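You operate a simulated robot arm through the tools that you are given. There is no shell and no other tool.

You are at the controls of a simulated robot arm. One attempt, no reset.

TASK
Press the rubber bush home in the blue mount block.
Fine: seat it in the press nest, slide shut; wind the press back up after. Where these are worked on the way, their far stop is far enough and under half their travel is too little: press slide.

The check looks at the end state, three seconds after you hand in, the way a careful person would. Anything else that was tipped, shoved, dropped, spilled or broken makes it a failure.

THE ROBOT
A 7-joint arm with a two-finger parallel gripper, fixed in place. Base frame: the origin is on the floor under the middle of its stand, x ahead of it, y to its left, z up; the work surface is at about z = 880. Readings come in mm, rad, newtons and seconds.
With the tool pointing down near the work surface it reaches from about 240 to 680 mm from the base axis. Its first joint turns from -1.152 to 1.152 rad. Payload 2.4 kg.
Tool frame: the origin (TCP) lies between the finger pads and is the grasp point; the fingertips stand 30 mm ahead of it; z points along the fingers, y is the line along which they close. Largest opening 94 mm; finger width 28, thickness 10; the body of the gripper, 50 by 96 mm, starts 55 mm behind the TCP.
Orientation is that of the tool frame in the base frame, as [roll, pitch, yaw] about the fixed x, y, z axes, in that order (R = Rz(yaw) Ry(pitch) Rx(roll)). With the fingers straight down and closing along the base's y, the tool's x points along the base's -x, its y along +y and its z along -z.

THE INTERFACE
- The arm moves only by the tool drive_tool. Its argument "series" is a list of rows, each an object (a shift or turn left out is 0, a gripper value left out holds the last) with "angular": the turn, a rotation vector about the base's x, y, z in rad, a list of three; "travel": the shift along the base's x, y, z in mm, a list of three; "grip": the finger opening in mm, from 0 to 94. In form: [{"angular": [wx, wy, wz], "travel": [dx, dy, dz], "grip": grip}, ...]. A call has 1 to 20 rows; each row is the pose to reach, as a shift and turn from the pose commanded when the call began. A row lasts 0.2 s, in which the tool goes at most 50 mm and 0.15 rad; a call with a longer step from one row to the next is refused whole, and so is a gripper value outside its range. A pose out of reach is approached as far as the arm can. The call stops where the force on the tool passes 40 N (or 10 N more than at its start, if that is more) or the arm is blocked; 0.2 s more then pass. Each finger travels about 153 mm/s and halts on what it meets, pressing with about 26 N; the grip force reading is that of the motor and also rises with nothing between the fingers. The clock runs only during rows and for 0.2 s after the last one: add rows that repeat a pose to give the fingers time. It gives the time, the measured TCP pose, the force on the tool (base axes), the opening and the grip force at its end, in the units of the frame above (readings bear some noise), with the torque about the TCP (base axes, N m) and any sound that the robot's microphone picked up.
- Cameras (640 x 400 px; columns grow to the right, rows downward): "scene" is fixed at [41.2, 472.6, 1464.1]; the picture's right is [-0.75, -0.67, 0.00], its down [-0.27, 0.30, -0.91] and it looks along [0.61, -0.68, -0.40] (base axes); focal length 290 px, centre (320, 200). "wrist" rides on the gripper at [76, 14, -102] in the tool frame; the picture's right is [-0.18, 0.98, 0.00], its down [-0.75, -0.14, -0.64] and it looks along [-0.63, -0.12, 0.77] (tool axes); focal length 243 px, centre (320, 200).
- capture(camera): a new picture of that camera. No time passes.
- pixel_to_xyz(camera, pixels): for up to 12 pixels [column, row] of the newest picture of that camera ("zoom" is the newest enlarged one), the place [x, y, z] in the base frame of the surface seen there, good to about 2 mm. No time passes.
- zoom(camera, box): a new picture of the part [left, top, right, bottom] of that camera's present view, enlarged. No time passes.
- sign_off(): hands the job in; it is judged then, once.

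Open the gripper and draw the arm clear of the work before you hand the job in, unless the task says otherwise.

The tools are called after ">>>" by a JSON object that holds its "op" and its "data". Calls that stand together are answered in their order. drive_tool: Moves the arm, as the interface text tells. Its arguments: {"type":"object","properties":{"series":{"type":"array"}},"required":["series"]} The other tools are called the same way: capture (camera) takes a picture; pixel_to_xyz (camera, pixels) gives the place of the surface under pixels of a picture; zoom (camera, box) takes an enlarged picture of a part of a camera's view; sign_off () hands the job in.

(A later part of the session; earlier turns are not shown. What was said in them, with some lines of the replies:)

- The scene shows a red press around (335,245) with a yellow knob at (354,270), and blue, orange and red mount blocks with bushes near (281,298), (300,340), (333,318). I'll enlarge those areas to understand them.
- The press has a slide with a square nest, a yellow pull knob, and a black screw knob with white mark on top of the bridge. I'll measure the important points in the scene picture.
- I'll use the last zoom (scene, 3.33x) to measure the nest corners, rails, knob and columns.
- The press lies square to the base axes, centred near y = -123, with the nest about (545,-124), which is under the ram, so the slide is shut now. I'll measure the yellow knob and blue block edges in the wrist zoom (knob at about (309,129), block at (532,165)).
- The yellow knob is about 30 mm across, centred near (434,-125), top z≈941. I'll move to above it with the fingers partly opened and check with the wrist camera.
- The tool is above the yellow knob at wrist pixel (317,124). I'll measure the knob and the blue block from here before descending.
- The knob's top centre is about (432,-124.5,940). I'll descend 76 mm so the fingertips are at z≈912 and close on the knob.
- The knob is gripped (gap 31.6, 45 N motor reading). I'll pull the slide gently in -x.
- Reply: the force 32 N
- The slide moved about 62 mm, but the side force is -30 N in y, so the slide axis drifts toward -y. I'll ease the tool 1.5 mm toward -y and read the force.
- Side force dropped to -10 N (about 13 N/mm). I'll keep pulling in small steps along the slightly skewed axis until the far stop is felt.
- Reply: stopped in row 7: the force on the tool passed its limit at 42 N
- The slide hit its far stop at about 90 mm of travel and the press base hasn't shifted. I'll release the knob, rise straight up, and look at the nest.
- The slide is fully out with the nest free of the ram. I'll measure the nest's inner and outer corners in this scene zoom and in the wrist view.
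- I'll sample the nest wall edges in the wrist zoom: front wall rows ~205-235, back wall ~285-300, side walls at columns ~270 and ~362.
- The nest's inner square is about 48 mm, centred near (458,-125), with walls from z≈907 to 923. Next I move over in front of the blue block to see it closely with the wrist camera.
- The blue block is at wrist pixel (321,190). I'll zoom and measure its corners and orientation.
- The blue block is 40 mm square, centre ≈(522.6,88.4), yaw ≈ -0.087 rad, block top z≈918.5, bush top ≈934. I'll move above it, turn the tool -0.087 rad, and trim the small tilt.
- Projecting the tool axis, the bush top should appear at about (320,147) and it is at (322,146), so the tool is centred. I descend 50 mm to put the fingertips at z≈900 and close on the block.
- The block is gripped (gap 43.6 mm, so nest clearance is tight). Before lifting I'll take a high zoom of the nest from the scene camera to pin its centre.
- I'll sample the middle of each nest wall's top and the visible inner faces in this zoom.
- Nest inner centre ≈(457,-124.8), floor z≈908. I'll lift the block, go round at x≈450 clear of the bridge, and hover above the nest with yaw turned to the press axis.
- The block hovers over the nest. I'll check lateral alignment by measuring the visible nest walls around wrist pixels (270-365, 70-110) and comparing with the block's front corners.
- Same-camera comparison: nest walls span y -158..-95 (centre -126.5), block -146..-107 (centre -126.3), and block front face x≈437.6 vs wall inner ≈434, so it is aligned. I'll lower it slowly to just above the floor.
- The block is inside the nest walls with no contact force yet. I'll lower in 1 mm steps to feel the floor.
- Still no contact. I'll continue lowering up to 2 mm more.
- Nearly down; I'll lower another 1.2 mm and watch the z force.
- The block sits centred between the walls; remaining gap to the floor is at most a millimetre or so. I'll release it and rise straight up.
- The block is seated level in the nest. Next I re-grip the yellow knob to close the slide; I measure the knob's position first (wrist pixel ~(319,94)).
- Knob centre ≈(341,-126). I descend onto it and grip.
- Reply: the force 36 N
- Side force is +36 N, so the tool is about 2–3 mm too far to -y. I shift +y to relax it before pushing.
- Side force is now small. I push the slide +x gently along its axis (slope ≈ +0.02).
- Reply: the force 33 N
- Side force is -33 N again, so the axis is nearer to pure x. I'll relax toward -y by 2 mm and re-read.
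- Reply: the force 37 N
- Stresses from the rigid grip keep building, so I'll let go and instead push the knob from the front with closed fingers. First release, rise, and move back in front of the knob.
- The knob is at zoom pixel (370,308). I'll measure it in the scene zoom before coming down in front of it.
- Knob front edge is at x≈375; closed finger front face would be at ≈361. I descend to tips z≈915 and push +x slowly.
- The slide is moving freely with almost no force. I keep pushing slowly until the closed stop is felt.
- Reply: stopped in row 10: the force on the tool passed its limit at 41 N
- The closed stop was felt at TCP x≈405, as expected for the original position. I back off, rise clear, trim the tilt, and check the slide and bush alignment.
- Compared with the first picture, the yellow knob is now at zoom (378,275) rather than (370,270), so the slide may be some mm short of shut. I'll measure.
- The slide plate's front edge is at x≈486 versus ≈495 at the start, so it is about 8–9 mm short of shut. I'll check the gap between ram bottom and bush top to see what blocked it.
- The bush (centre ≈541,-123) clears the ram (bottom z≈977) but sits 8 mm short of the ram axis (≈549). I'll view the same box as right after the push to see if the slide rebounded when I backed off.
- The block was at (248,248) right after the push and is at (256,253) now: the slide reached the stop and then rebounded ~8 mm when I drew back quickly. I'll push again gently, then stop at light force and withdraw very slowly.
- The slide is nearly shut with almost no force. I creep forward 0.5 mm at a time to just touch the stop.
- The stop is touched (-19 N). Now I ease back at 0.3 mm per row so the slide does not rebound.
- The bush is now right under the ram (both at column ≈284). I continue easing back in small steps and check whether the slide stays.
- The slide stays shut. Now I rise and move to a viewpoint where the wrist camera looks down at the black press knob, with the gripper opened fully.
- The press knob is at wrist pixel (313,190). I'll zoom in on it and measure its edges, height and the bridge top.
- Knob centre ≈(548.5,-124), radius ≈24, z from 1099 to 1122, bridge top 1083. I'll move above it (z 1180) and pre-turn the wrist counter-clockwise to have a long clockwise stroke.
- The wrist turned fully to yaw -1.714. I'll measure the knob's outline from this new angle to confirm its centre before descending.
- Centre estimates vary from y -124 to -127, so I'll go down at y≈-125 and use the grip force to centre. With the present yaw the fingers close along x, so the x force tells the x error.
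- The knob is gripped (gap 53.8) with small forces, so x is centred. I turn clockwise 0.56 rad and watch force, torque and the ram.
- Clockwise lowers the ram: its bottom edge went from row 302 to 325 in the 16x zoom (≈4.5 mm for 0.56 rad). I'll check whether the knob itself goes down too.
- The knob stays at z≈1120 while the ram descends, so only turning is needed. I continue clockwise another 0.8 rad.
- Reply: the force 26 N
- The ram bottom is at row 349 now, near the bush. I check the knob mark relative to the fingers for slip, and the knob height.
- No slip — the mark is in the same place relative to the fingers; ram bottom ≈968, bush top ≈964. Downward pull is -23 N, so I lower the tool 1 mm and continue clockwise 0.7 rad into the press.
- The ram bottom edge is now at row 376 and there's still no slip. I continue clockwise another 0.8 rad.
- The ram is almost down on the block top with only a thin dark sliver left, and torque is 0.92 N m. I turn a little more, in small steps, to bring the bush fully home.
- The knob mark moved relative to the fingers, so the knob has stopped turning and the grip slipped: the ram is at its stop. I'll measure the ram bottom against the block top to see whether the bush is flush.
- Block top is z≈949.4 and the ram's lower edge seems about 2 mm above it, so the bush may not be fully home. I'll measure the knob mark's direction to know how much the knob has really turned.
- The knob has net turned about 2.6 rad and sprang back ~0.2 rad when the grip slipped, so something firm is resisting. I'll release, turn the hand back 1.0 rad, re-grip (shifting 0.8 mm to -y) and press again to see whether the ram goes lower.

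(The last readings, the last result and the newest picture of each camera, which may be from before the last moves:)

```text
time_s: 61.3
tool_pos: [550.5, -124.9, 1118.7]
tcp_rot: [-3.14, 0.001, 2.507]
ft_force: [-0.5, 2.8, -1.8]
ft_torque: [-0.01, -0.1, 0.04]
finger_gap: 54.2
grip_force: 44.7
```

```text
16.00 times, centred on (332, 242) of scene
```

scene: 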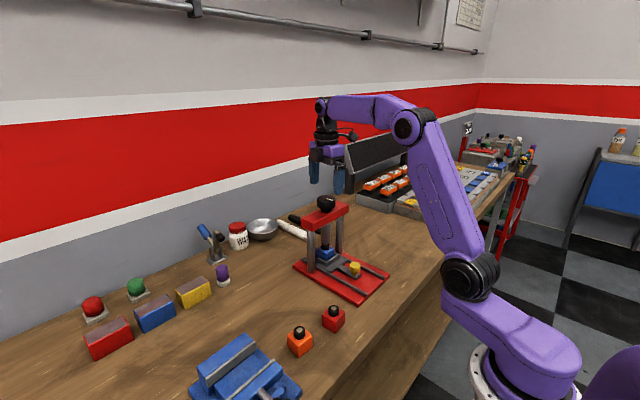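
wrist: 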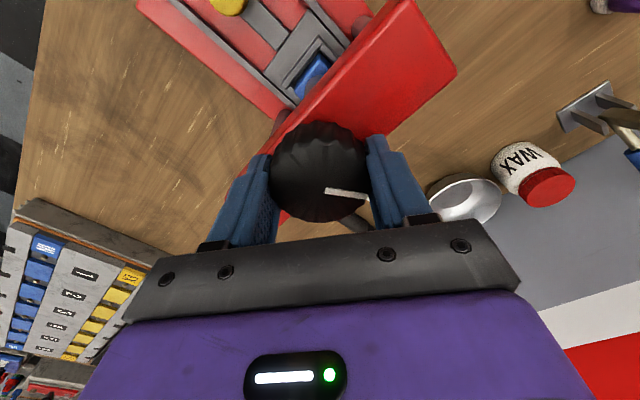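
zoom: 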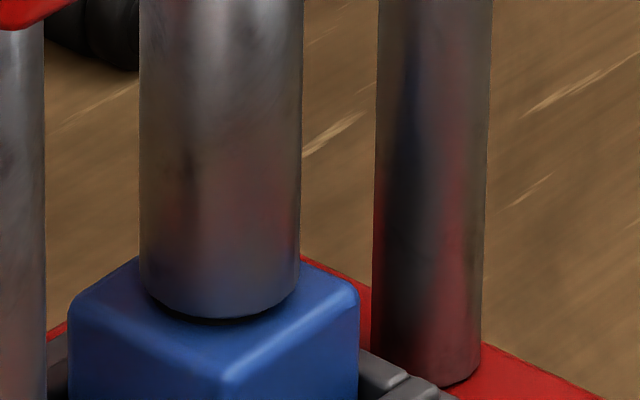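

Now well centred with almost no side force. I turn clockwise again up to 0.7 rad and watch for further ram motion.

>>> {"op": "drive_tool", "data": {"series": [{"angular": [0, 0, -0.1]}, {"angular": [0, 0, -0.2]}, {"angular": [0, 0, -0.3]}, {"angular": [0, 0, -0.4]}, {"angular": [0, 0, -0.5]}]}}

>>> {"op": "capture", "data": {"camera": "wrist"}}

>>> {"op": "zoom", "data": {"camera": "scene", "box": [318, 230, 346, 255]}}

```text
time_s: 62.5
tool_pos: [550.2, -125.2, 1119.2]
tcp_rot: [-3.14, 0.002, 2.007]
ft_force: [-9.8, 5.6, -0.6]
ft_torque: [-0.11, -0.31, 1.21]
finger_gap: 53.1
grip_force: 45.0
```

```text
taken
```

wrist: 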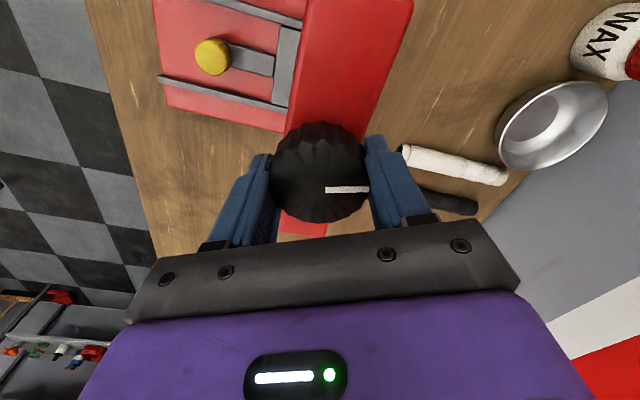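

```text
16.00 times, centred on (332, 242) of scene
```

zoom: 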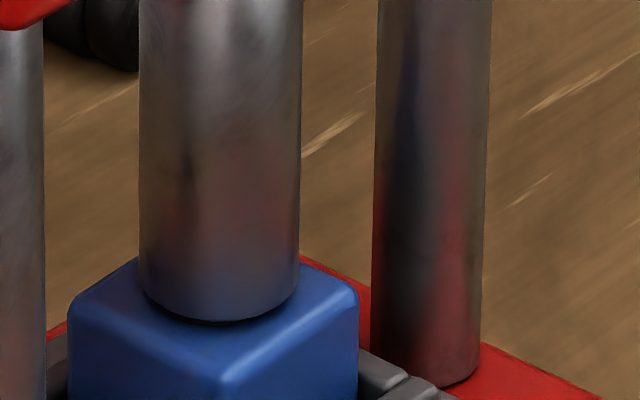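

Torque is 1.21 N m with a little more movement. I measure the mark's direction and continue the turn a bit.

>>> {"op": "pixel_to_xyz", "data": {"camera": "wrist", "pixels": [[326, 190], [366, 188]]}}

>>> {"op": "drive_tool", "data": {"series": [{"angular": [0, 0, -0.06]}, {"angular": [0, 0, -0.12]}, {"angular": [0, 0, -0.18]}, {"angular": [0, 0, -0.24]}]}}

>>> {"op": "capture", "data": {"camera": "wrist"}}

>>> {"op": "zoom", "data": {"camera": "scene", "box": [318, 230, 346, 255]}}

```text
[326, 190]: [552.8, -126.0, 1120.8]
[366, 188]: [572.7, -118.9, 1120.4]
```

```text
time_s: 63.5
tool_pos: [550.4, -124.6, 1118.6]
tcp_rot: [3.138, 0.004, 1.765]
ft_force: [-2.9, 5.0, 0.6]
ft_torque: [-0.19, -0.26, 0.8]
finger_gap: 53.0
grip_force: 44.8
```

```text
taken
```

wrist: 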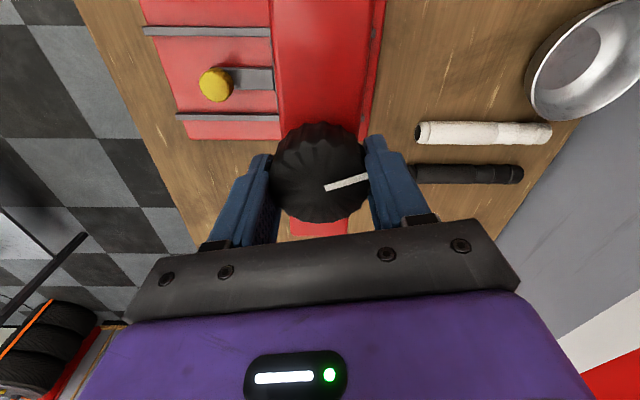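

```text
16.00 times, centred on (332, 242) of scene
```

zoom: 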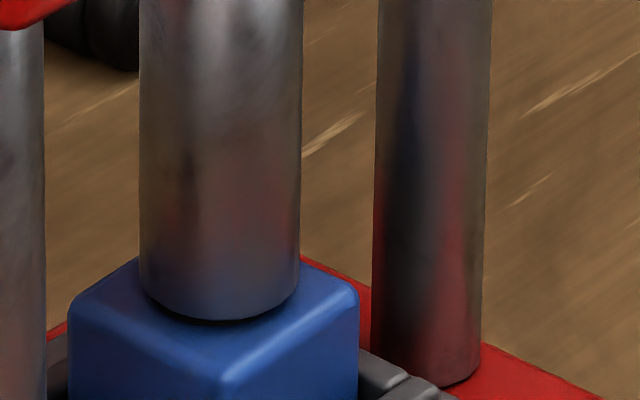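

The knob no longer follows (mark slips in the fingers, torque up to 1.2 N m) and the ram doesn't move: it's at its firm stop. I now wind the press back up counter-clockwise, first 1.4 rad.

>>> {"op": "drive_tool", "data": {"series": [{"angular": [0, 0, 0.1]}, {"angular": [0, 0, 0.2]}, {"angular": [0, 0, 0.3]}, {"angular": [0, 0, 0.4]}, {"angular": [0, 0, 0.5]}, {"angular": [0, 0, 0.6]}, {"angular": [0, 0, 0.7]}, {"angular": [0, 0, 0.8]}, {"angular": [0, 0, 0.9]}, {"angular": [0, 0, 1.0]}, {"angular": [0, 0, 1.1]}, {"angular": [0, 0, 1.2]}, {"angular": [0, 0, 1.3]}, {"angular": [0, 0, 1.4]}]}}

>>> {"op": "capture", "data": {"camera": "wrist"}}

>>> {"op": "zoom", "data": {"camera": "scene", "box": [318, 230, 346, 255]}}

```text
time_s: 66.5
tool_pos: [551.4, -125.2, 1118.2]
tcp_rot: [-3.139, 0.004, -3.115]
ft_force: [-11.7, 7.3, 2.7]
ft_torque: [0.14, -1.37, -0.03]
finger_gap: 52.9
grip_force: 45.5
```

```text
taken
```

wrist: 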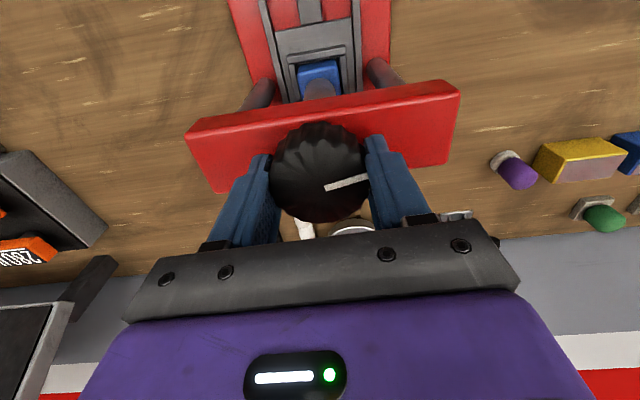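

```text
16.00 times, centred on (332, 242) of scene
```

zoom: 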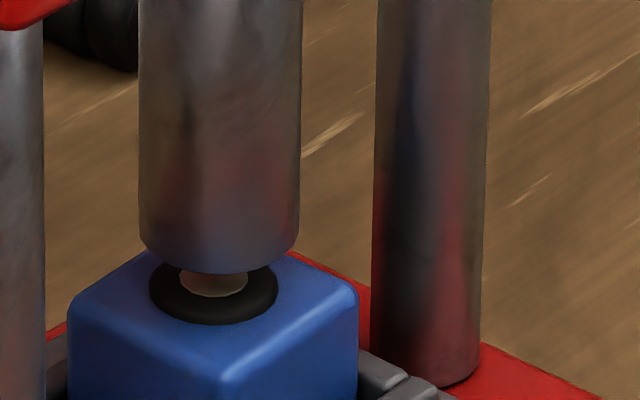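

The ram has lifted and the bush is visible as a low disc, nearly flush with the block top. I continue winding up another 1.4 rad to the start position.

>>> {"op": "drive_tool", "data": {"series": [{"angular": [0, 0, 0.1]}, {"angular": [0, 0, 0.2]}, {"angular": [0, 0, 0.3]}, {"angular": [0, 0, 0.4]}, {"angular": [0, 0, 0.5]}, {"angular": [0, 0, 0.6]}, {"angular": [0, 0, 0.7]}, {"angular": [0, 0, 0.8]}, {"angular": [0, 0, 0.9]}, {"angular": [0, 0, 1.0]}, {"angular": [0, 0, 1.1]}, {"angular": [0, 0, 1.2]}, {"angular": [0, 0, 1.3]}, {"angular": [0, 0, 1.38]}]}}

>>> {"op": "capture", "data": {"camera": "wrist"}}

>>> {"op": "zoom", "data": {"camera": "scene", "box": [318, 230, 346, 255]}}

```text
time_s: 69.5
tool_pos: [550.1, -125.6, 1118.3]
tcp_rot: [-3.138, 0.005, -1.739]
ft_force: [2.8, 3.2, -10.4]
ft_torque: [0.25, 0.33, -1.05]
finger_gap: 53.2
grip_force: 45.1
```

```text
taken
```

wrist: 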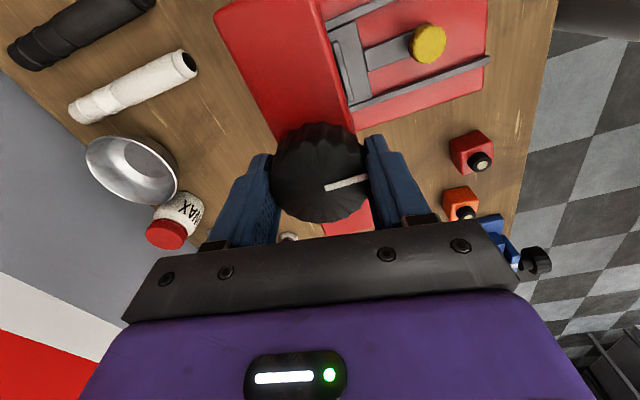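

```text
16.00 times, centred on (332, 242) of scene
```

zoom: 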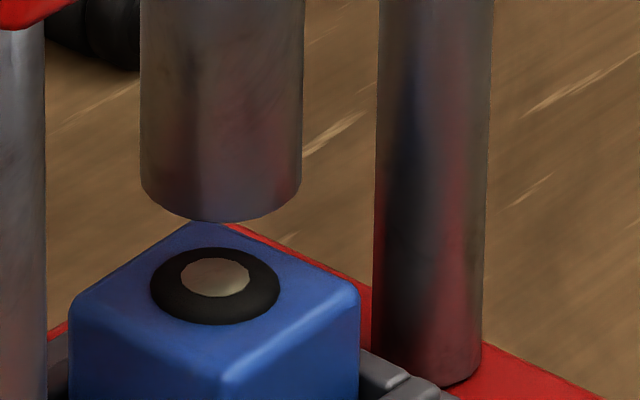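

The bush is flush with the block top and the ram bottom edge is back at its original row (222 here = 302 in the earlier frame); torque -1.05 shows the top stop. I'll measure the bush and the knob mark.

>>> {"op": "pixel_to_xyz", "data": {"camera": "zoom", "pixels": [[215, 278], [165, 285], [260, 290], [215, 310], [215, 340], [120, 290], [310, 290], [220, 215], [160, 190], [285, 190]]}}

>>> {"op": "pixel_to_xyz", "data": {"camera": "wrist", "pixels": [[326, 187], [366, 178], [430, 42]]}}

```text
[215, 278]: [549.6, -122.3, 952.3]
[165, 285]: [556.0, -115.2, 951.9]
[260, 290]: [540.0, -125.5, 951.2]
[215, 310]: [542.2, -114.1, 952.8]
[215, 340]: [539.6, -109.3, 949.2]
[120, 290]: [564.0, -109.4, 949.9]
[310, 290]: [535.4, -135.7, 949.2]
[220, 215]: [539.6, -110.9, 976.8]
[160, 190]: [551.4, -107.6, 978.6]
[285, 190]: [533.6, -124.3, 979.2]
```

```text
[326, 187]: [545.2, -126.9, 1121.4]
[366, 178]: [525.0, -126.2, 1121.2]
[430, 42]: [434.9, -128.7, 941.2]
```

Bush top ≈952, block top ≈949.4 — pressed about 13 mm from 15.7, against a firm stop after low torque, so it is home. The mark is back at its original direction (178°). I ease off the wind-up slightly before releasing the knob.

>>> {"op": "drive_tool", "data": {"series": [{"angular": [0, 0, -0.02]}, {"angular": [0, 0, -0.04]}, {"angular": [0, 0, -0.04]}]}}

```text
time_s: 70.3
tool_pos: [550.7, -124.2, 1119.9]
tcp_rot: [3.141, 0.0, -1.777]
ft_force: [-3.2, -0.2, -10.2]
ft_torque: [0.52, -0.69, -0.02]
finger_gap: 53.1
grip_force: 45.1
```

Torque is zero now. I open the fingers and rise straight up, then look.

>>> {"op": "drive_tool", "data": {"series": [{"grip": 70}, {"grip": 94}, {"grip": 94}, {"travel": [0, 0, 20], "grip": 94}, {"travel": [0, 0, 55]}, {"travel": [0, 0, 95]}, {"travel": [0, 0, 130]}, {"travel": [0, 0, 130]}]}}

>>> {"op": "capture", "data": {"camera": "wrist"}}

>>> {"op": "zoom", "data": {"camera": "scene", "box": [285, 185, 395, 305]}}

>>> {"op": "zoom", "data": {"camera": "scene", "box": [310, 220, 350, 270]}}

```text
time_s: 72.1
tool_pos: [548.9, -127.1, 1246.5]
tcp_rot: [-3.141, 0.002, -1.776]
ft_force: [-0.4, 0.8, 0.1]
ft_torque: [0.04, 0.01, 0.01]
finger_gap: 93.9
grip_force: 0.0
```

```text
taken
```

wrist: 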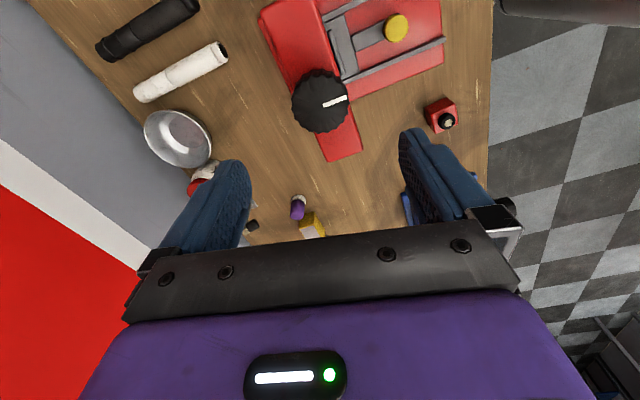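

```text
3.33 times, centred on (340, 245) of scene
```

zoom: 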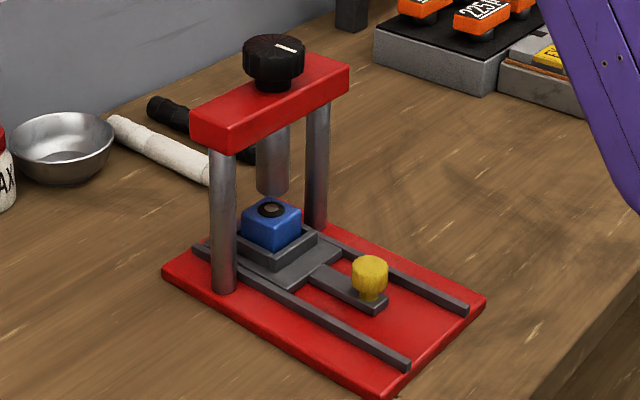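

```text
8.00 times, centred on (330, 245) of scene
```

zoom: 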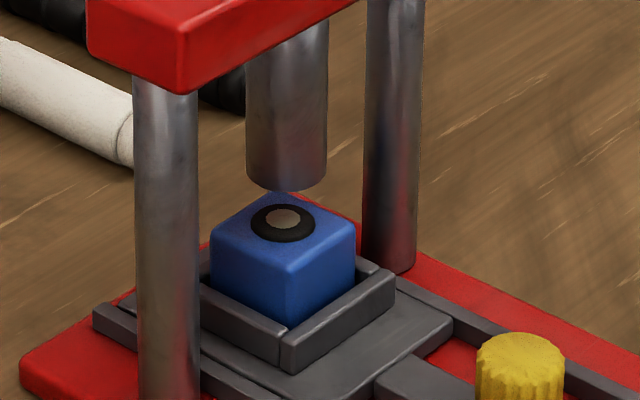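

The press matches its starting picture: yellow knob at (370,270), mark and ram up, and the bush seated flush in the blue block. I draw the arm up and back to its starting region with the gripper open.

>>> {"op": "drive_tool", "data": {"series": [{"travel": [-10, 0, 25], "angular": [0, 0, -0.1], "grip": 94}, {"travel": [-30, -3, 50], "angular": [0, 0, -0.22]}, {"travel": [-55, -6, 70], "angular": [0, 0, -0.34]}, {"travel": [-80, -9, 85], "angular": [0, 0, -0.46]}, {"travel": [-105, -12, 89], "angular": [0, 0, -0.58]}, {"travel": [-130, -15, 89], "angular": [0, 0, -0.7]}, {"travel": [-155, -18, 89], "angular": [0, 0, -0.82]}, {"travel": [-180, -21, 89], "angular": [0, 0, -0.94]}, {"travel": [-205, -25, 89], "angular": [0, 0, -1.06]}, {"travel": [-225, -28, 89], "angular": [0, 0, -1.18]}, {"travel": [-236, -30, 89], "angular": [0, 0, -1.3]}, {"travel": [-236, -30, 89], "angular": [0, 0, -1.365]}, {"travel": [-236, -30, 89], "angular": [0, 0, -1.365]}]}}

>>> {"op": "capture", "data": {"camera": "scene"}}

>>> {"op": "capture", "data": {"camera": "wrist"}}

>>> {"op": "zoom", "data": {"camera": "scene", "box": [285, 185, 395, 305]}}

```text
time_s: 74.9
tool_pos: [313.7, -156.7, 1337.6]
tcp_rot: [-3.141, 0.001, 3.141]
ft_force: [0.3, -0.4, 0.5]
ft_torque: [0.02, -0.03, -0.05]
finger_gap: 94.0
grip_force: 0.3
out of reach, approached as far as the arm can: row 4
```

```text
taken
```

scene: 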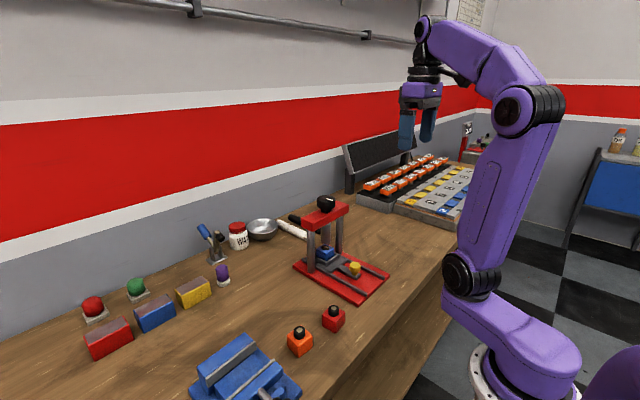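

```text
taken
```

wrist: 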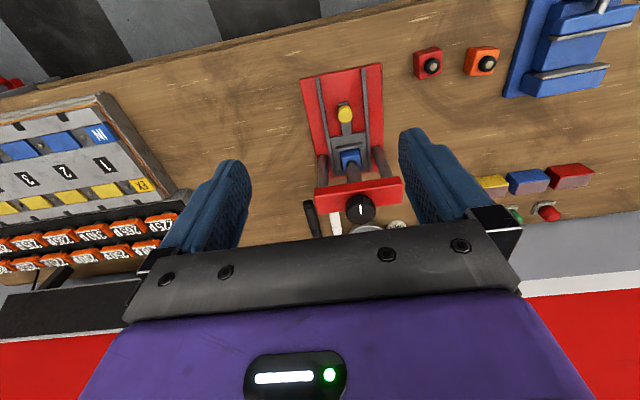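

```text
3.33 times, centred on (340, 245) of scene
```

zoom: 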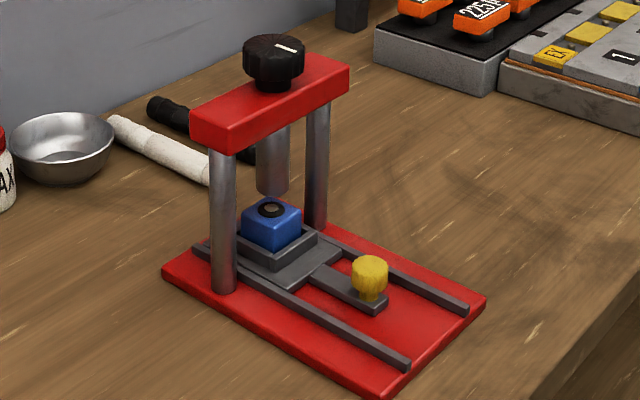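

Everything is as asked: the blue block sits in the nest, the bush is pressed home, the slide is shut (yellow knob at its original pixel (370,270)), the press is wound up, and the other items are untouched. The arm is clear with the gripper open, so I hand in.

>>> {"op": "sign_off", "data": {}}

```text
The job is handed in.
```

I've handed in the job. The rubber bush is pressed into the blue mount block, which is seated in the press nest with the slide shut. The press is wound back up.

- **Bush:** it now stands about 2.5 mm above the block top, down from about 15.7 mm. I take that as home: the ram came up against a firm stop, and a second press moved it no further. My readings are only good to about 2 mm, so I can't rule out a small remaining gap.
- **Slide:** I pulled it to its far stop, about 90 mm, before loading the block. After the first close it sprang back about 8 mm. I closed it again gently, and in the final picture it matches its starting position.
- **Press:** the ram and the mark on the press knob are back where they started.
- **Other items:** nothing else on the bench looks moved in the last pictures. The arm is back near its start pose with the gripper open.
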